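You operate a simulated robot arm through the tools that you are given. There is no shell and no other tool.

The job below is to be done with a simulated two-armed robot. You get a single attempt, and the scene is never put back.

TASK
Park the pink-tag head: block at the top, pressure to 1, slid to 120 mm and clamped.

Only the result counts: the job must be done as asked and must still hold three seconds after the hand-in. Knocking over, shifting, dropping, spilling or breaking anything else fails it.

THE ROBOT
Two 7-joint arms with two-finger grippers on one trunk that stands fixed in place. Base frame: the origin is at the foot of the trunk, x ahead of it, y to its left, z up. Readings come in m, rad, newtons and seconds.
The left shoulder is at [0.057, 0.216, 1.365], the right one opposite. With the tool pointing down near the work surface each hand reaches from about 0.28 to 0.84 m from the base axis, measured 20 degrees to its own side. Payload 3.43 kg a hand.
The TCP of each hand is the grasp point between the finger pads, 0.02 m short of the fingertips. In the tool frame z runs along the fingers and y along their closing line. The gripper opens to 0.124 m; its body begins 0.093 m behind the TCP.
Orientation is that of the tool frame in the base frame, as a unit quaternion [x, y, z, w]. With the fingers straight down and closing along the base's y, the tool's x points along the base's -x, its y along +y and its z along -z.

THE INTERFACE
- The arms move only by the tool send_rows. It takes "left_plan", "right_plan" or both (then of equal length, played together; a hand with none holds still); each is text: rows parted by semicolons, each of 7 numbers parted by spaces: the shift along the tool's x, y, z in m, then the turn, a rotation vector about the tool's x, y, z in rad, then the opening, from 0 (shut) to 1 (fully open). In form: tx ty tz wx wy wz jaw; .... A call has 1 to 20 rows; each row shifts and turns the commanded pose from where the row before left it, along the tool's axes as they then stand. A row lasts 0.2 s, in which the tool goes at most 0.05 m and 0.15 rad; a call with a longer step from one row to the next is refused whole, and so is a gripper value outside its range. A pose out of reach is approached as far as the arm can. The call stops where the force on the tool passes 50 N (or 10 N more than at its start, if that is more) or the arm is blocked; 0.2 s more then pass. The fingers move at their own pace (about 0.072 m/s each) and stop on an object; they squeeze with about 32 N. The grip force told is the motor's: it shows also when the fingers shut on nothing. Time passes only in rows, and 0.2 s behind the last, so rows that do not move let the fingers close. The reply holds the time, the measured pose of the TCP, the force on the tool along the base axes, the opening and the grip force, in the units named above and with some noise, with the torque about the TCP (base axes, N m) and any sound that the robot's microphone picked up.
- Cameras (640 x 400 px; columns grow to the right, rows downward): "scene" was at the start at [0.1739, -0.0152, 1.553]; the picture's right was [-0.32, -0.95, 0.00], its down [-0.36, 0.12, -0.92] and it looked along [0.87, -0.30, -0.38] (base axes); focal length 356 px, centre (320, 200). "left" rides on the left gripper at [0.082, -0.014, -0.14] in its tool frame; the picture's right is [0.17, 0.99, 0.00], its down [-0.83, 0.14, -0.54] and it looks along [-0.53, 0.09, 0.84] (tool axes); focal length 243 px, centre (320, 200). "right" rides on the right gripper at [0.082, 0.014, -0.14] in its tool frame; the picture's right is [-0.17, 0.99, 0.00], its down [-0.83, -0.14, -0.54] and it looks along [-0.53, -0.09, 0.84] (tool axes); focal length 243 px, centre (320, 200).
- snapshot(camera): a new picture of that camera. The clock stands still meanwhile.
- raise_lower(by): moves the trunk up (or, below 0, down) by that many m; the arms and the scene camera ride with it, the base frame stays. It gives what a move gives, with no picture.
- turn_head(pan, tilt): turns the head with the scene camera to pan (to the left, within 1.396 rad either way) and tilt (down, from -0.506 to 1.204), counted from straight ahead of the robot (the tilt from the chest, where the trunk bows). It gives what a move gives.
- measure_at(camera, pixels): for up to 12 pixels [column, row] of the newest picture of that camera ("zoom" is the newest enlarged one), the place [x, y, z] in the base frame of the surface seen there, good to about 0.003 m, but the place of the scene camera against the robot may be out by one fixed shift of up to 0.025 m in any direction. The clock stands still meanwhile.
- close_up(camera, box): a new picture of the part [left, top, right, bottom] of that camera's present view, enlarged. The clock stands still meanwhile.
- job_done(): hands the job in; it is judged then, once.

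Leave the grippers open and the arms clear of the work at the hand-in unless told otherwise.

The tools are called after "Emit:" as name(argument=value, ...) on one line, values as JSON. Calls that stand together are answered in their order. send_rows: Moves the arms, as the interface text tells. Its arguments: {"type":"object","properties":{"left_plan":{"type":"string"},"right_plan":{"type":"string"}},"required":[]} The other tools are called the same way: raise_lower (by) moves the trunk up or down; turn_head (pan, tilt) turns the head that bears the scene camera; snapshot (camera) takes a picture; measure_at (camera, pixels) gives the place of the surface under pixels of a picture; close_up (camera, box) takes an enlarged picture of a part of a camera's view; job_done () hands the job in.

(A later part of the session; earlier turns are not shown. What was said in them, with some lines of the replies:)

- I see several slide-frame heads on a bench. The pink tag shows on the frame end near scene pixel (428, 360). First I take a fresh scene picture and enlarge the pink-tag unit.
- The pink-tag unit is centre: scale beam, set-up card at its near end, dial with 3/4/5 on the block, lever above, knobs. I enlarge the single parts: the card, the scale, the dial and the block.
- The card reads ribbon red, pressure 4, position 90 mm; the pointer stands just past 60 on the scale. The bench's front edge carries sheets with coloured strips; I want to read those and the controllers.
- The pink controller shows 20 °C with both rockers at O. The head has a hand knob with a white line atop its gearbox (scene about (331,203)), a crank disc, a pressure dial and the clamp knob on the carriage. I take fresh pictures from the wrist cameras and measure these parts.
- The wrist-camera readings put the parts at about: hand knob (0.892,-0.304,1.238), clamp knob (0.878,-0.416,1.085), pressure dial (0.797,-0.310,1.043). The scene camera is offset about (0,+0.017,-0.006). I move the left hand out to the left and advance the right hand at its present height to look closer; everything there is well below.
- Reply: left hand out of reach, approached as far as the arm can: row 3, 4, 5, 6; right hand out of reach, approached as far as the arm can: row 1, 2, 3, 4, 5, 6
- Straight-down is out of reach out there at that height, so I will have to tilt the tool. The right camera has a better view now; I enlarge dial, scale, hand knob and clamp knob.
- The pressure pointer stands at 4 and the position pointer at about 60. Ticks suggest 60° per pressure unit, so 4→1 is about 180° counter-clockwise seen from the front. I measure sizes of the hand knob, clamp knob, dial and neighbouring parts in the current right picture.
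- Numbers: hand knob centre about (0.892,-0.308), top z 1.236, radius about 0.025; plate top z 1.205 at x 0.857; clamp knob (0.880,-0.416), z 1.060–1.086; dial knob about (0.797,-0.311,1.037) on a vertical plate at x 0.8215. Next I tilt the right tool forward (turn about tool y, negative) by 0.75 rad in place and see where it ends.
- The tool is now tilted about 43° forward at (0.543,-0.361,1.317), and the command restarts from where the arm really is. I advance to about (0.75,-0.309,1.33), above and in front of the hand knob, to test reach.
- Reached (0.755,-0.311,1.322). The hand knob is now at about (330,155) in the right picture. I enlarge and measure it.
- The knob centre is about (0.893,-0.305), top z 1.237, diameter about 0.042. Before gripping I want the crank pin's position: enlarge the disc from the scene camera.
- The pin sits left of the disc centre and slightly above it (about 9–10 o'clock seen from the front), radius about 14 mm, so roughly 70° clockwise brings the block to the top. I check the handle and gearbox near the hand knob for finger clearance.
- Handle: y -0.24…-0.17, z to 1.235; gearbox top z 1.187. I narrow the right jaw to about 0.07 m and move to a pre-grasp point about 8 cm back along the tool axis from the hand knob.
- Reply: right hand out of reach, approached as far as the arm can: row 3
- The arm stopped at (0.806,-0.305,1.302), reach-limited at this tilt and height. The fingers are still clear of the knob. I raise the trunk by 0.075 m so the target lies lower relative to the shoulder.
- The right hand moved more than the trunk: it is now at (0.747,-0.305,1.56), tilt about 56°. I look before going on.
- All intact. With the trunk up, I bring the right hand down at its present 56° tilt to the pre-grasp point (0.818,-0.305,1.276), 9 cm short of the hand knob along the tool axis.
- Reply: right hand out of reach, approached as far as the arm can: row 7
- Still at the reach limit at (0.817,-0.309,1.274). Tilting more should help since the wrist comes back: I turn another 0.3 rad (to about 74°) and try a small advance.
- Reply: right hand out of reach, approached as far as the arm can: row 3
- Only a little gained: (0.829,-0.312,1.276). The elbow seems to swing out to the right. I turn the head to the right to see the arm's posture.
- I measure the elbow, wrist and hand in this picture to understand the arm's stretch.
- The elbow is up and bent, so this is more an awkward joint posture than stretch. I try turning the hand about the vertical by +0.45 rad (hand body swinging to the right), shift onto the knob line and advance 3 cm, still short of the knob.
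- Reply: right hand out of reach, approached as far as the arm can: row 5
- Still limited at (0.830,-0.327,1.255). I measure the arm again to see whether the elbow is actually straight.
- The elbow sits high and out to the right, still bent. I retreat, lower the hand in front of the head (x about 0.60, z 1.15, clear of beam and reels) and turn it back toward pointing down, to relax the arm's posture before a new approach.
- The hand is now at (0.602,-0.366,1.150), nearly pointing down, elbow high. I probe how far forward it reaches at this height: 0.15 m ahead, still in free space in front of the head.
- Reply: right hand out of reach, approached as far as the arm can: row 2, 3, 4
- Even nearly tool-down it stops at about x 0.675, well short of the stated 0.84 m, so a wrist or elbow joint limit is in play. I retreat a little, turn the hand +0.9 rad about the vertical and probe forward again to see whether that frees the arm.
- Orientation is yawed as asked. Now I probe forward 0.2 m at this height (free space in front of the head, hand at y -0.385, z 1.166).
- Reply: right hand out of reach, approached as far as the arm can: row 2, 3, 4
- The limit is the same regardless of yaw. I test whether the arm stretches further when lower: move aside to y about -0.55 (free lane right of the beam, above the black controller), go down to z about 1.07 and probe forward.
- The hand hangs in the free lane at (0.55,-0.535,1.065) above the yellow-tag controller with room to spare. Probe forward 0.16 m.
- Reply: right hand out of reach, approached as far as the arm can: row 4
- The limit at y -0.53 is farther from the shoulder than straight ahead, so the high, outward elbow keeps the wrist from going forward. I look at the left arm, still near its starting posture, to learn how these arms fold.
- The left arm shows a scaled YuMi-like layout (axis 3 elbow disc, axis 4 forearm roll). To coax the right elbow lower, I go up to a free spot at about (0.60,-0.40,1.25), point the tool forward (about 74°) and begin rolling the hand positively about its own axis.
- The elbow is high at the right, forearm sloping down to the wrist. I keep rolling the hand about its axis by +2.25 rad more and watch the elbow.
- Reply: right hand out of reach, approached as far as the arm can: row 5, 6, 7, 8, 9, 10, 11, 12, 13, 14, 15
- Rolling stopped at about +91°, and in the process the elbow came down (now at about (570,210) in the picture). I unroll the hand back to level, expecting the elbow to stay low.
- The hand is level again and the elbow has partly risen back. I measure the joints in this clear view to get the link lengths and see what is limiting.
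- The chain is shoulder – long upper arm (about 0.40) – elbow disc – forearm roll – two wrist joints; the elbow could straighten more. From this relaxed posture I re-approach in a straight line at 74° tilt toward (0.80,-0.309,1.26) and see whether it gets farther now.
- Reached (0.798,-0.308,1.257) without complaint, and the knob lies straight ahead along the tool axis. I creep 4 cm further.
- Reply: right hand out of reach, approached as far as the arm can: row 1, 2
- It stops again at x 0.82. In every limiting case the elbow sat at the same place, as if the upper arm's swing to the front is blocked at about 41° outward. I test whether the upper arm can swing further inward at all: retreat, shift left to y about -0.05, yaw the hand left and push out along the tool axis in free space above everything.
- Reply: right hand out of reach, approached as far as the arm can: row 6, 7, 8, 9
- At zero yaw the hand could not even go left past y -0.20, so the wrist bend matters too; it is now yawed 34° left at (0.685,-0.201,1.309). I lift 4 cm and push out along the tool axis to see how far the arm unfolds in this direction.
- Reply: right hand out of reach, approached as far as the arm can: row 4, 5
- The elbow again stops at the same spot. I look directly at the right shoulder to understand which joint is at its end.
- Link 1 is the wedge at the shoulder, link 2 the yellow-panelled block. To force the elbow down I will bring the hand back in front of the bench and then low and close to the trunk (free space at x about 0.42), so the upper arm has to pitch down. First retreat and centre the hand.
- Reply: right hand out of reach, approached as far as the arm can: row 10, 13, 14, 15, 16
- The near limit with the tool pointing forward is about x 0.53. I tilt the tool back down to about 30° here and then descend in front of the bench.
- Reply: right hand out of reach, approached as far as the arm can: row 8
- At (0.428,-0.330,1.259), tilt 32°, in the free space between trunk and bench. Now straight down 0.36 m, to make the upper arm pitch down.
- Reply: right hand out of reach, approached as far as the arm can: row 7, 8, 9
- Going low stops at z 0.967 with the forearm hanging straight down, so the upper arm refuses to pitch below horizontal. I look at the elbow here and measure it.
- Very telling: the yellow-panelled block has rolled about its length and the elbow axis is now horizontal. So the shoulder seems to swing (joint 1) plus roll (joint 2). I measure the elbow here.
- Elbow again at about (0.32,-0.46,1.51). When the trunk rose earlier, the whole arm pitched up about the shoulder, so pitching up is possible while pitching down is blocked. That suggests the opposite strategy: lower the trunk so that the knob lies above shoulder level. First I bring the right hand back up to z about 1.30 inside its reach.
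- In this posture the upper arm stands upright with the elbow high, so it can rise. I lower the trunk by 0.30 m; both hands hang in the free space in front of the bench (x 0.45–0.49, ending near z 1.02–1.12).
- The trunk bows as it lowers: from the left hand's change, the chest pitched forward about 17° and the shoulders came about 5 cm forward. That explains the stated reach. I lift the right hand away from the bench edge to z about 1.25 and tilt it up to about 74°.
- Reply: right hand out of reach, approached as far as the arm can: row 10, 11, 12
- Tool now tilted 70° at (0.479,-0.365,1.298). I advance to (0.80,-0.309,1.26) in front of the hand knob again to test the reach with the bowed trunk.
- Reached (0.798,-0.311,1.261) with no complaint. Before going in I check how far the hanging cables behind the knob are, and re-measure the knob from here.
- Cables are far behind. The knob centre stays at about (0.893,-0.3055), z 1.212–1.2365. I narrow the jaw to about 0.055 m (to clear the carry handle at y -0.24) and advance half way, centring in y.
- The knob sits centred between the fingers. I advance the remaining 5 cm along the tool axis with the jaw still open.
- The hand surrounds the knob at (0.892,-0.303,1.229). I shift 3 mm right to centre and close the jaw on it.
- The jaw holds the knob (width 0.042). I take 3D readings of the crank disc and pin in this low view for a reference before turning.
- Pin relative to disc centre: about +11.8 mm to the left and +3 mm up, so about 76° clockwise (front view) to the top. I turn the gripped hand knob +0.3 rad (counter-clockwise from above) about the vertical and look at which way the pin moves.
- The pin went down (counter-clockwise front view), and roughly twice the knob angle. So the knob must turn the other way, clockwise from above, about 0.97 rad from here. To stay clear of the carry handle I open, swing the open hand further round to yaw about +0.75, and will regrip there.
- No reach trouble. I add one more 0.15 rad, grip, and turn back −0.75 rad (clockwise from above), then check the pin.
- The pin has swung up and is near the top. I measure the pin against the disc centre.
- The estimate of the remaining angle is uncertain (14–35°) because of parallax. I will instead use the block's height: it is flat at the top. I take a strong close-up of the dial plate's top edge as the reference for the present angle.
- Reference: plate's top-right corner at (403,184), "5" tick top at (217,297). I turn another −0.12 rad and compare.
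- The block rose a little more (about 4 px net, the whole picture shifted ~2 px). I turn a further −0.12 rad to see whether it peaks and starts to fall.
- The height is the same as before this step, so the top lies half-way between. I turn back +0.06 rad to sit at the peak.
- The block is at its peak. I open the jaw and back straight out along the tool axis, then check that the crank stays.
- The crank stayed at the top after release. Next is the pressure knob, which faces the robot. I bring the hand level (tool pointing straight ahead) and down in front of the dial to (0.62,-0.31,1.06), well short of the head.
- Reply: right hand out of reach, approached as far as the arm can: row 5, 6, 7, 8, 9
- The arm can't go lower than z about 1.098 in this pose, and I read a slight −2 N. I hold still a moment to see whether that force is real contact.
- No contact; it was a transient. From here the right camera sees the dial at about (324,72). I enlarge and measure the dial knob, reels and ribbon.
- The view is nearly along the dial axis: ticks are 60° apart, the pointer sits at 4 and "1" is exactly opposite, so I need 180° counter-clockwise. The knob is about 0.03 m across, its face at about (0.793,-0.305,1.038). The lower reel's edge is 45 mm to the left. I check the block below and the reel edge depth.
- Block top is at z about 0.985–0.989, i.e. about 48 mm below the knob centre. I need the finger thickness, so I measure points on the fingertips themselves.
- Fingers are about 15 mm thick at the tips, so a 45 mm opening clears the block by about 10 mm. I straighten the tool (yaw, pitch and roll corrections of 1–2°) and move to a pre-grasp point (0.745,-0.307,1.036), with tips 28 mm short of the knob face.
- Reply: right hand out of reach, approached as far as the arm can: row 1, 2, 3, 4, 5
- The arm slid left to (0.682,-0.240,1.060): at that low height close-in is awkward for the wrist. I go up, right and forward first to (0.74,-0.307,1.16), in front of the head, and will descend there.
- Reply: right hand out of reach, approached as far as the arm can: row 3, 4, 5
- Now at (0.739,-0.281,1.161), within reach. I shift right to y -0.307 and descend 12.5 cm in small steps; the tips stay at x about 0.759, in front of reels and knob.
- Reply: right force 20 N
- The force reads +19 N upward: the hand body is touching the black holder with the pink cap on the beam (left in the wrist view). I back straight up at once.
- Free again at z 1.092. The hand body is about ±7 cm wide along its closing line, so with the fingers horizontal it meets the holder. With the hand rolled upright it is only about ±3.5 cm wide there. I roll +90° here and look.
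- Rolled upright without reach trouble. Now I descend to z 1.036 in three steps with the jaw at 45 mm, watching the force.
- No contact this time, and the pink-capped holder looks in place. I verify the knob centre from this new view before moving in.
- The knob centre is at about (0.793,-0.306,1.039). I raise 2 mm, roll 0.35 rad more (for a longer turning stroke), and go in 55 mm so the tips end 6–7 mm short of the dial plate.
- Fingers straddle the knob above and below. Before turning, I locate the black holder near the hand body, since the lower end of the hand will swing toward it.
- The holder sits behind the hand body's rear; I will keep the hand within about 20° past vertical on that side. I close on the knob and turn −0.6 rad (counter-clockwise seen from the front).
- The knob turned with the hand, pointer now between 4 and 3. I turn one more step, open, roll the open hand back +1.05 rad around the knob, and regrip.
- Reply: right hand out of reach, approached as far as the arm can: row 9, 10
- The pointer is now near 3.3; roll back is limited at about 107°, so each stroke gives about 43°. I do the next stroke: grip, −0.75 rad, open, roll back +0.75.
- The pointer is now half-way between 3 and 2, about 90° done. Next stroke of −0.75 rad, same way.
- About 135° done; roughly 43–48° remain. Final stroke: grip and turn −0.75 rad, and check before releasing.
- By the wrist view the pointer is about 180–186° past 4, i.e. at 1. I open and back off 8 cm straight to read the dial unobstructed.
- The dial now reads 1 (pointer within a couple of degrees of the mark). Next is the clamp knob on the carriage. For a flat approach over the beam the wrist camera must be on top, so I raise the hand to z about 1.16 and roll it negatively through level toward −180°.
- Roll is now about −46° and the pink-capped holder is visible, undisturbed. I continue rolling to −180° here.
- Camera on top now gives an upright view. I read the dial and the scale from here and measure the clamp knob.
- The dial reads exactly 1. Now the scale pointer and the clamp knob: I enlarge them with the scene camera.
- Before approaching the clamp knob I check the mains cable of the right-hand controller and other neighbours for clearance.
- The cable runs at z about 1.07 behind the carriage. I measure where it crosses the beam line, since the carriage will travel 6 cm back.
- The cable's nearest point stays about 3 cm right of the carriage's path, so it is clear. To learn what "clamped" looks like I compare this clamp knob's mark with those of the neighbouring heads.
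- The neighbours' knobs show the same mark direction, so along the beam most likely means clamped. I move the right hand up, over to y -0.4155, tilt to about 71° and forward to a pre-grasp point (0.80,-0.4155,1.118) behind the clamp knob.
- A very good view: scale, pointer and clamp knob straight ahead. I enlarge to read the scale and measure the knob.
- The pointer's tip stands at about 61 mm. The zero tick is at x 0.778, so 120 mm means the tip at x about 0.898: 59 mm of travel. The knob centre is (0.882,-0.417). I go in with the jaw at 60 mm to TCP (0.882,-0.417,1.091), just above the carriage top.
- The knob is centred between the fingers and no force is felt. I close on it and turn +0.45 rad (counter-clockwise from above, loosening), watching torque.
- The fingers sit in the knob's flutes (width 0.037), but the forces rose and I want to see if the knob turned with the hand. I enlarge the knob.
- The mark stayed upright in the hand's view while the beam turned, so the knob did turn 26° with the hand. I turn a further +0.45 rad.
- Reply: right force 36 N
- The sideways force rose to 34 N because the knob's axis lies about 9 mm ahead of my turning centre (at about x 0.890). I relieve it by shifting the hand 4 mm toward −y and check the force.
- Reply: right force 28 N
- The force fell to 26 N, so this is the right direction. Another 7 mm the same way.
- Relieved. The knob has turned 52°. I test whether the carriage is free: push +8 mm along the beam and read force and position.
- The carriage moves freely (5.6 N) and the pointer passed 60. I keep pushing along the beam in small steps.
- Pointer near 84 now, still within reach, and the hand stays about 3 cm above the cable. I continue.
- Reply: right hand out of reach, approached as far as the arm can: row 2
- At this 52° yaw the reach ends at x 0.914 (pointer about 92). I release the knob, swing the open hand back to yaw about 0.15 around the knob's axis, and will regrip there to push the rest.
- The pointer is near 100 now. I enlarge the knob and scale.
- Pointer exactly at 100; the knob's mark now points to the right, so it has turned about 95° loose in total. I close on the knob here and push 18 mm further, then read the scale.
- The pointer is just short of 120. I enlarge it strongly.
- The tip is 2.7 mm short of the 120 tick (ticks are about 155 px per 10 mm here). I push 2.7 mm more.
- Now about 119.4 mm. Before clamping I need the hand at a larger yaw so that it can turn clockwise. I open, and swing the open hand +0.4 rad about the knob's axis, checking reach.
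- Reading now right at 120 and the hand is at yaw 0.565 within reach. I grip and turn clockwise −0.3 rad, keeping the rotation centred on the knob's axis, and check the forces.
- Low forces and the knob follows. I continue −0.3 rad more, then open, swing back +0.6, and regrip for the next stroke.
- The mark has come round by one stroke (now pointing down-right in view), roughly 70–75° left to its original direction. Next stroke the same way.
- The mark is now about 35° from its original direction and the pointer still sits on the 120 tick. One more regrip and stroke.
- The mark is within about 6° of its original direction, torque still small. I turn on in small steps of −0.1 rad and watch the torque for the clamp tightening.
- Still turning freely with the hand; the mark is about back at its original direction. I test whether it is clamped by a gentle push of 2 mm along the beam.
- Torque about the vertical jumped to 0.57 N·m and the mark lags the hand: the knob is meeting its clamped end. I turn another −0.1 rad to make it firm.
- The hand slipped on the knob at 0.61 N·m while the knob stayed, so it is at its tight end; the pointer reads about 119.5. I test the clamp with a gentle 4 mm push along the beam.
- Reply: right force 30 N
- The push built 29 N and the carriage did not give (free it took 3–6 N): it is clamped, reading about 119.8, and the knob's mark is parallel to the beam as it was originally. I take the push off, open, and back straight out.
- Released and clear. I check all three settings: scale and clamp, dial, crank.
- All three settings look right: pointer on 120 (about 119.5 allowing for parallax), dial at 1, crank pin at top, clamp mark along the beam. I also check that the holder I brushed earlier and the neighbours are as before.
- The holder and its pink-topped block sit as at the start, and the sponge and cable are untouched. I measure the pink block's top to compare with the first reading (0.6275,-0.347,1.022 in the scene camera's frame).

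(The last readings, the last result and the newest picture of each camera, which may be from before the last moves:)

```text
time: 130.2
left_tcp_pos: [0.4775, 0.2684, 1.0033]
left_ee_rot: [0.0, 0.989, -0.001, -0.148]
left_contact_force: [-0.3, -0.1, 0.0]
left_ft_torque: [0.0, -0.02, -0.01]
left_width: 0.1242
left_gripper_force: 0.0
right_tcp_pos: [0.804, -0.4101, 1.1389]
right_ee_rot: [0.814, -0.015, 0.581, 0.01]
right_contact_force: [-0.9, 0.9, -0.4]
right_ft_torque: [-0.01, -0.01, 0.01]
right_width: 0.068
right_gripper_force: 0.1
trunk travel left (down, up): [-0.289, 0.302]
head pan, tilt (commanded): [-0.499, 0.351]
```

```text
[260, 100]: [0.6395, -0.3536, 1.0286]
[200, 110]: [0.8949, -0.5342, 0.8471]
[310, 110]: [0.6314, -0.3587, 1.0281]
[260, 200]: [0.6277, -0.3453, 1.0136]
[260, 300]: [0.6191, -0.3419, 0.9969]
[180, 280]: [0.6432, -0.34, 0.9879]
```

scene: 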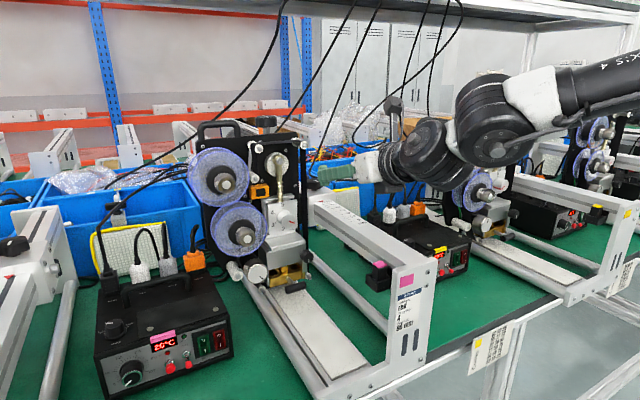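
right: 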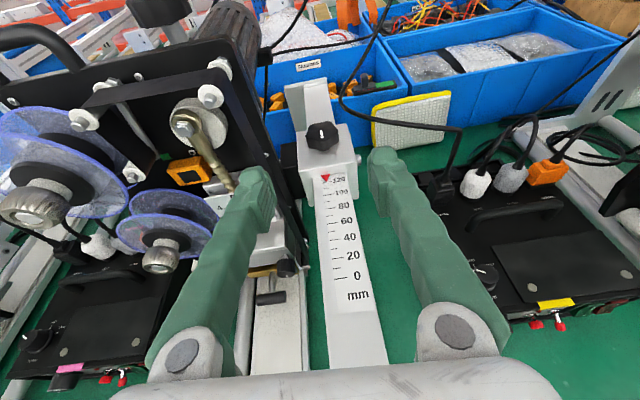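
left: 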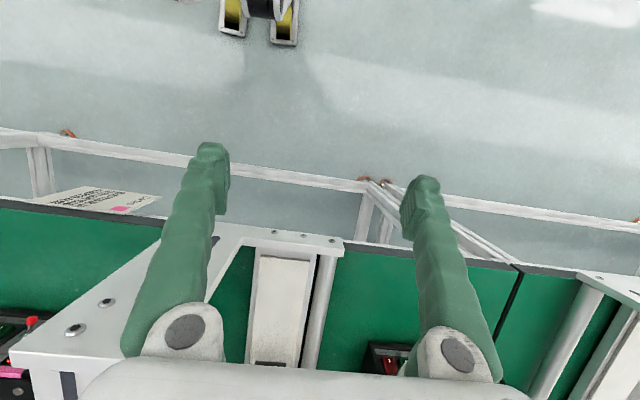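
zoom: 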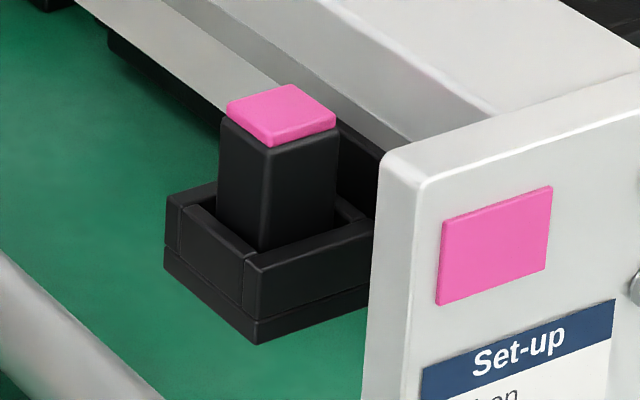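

Everything else is in place. One more look at the crank from the wrist camera's side to confirm the pin is at the top.

Emit:
close_up(camera="right", box=[140, 60, 290, 220])

Emit:
close_up(camera="scene", box=[245, 125, 315, 225])

Emit:
measure_at(camera="zoom", pixels=[[335, 120], [320, 180], [345, 290], [300, 80], [390, 130], [280, 150], [345, 330], [350, 200]])

```text
2.50 times, centred on (215, 140) of right
```

zoom: 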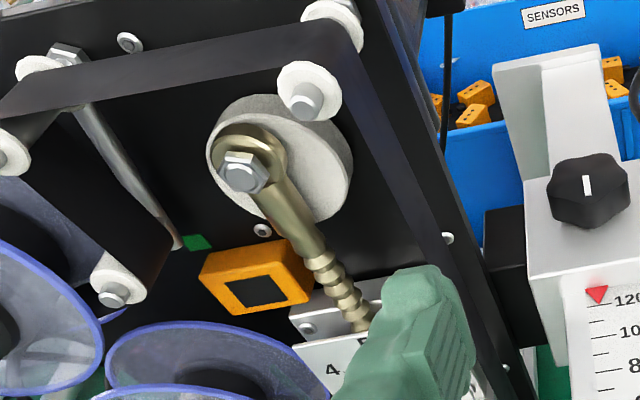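

```text
4.00 times, centred on (280, 175) of scene
```

zoom: 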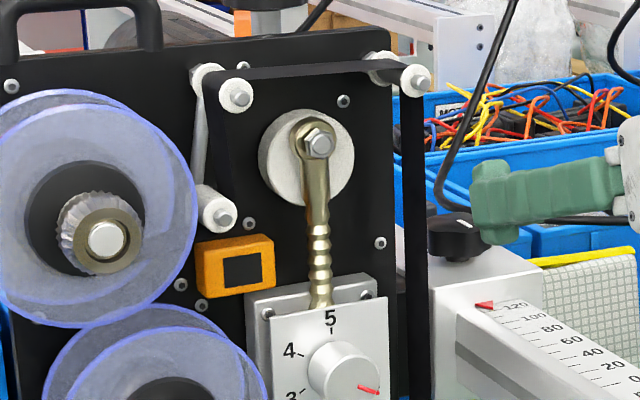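

```text
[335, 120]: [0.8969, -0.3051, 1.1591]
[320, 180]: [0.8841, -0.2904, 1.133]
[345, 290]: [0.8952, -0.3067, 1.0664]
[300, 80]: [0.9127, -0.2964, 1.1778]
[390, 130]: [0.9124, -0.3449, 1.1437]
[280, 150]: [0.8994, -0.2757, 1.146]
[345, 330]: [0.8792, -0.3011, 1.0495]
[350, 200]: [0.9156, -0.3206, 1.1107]
```

The rod stands parallel to the plate's edge, so the pin is at the top. I now withdraw the right hand back and up to about (0.55,-0.38,1.30) and open it fully.

Emit:
send_rows(right_plan="0.0099 -0.0043 -0.0419 0 0 0 0.55; 0.0099 -0.0043 -0.0419 0 0 0 0.55; 0.0099 -0.0043 -0.0419 0 0 0 0.55; 0.0099 -0.0043 -0.0419 0 0 0 0.8; 0.0099 -0.0043 -0.0419 0 0 0 1; 0.0099 -0.0043 -0.0419 0 0 0 1; 0.0099 -0.0043 -0.0419 0 0 0 1; 0 0 0 0 0 0 1")

Emit:
snapshot(camera="scene")

Emit:
snapshot(camera="right")

```text
time: 132.0
left_tcp_pos: [0.4793, 0.2689, 1.0035]
left_ee_rot: [-0.001, 0.989, 0.0, -0.149]
left_contact_force: [0.0, 0.7, 0.0]
left_ft_torque: [-0.04, 0.04, 0.03]
left_width: 0.1239
left_gripper_force: 0.0
right_tcp_pos: [0.5515, -0.372, 1.2994]
right_ee_rot: [0.814, -0.016, 0.58, 0.011]
right_contact_force: [-0.2, 1.0, 0.3]
right_ft_torque: [-0.02, 0.0, -0.01]
right_width: 0.1241
right_gripper_force: 0.1
trunk travel left (down, up): [-0.289, 0.302]
head pan, tilt (commanded): [-0.499, 0.351]
```

```text
taken
```

scene: 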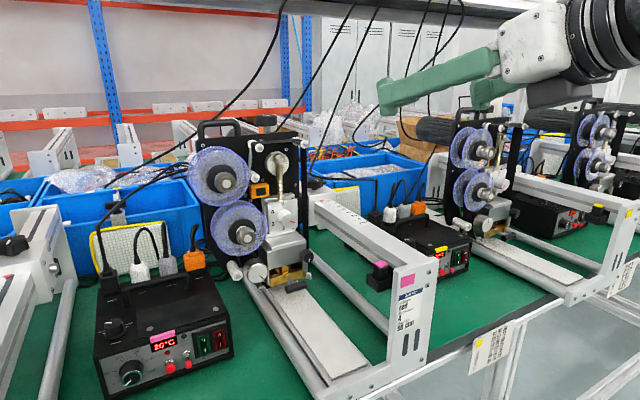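

```text
taken
```

right: 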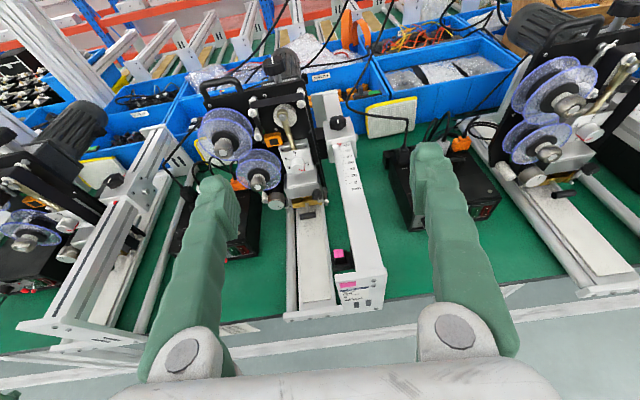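

Both hands are open and clear, the head is parked: block at the top, pressure 1, 120 mm, clamped. I hand the job in.

Emit:
job_done()

```text
The job is handed in.
```

I parked the pink-tag head and handed the job in; I have no verdict back yet.

- **Block:** The block is at the top. I turned the hand knob until the crank pin reached its highest point, and it stayed there after I let go.
- **Pressure:** The dial pointer sits on the 1 mark.
- **Position:** The scale reads about 119.5 mm. The pointer tip looked on the 120 tick, but depending on the viewing angle the true value is somewhere from 118.8 to 120.
- **Clamp:** The clamp knob is back in its original direction. A 29 N push moved the carriage only about 0.3 mm; it slid with 3–6 N when loose.

**One contact:** While lining up on the pressure knob, the right hand pressed the black holder with the pink-topped block on the beam, at about 19 N. I backed off at once. The holder is still upright and seated in its tray, about where it was at the start. I saw nothing else shifted.

Both grippers are open. The right hand is up and back from the bench, and the left hand is in the gap in front of it.
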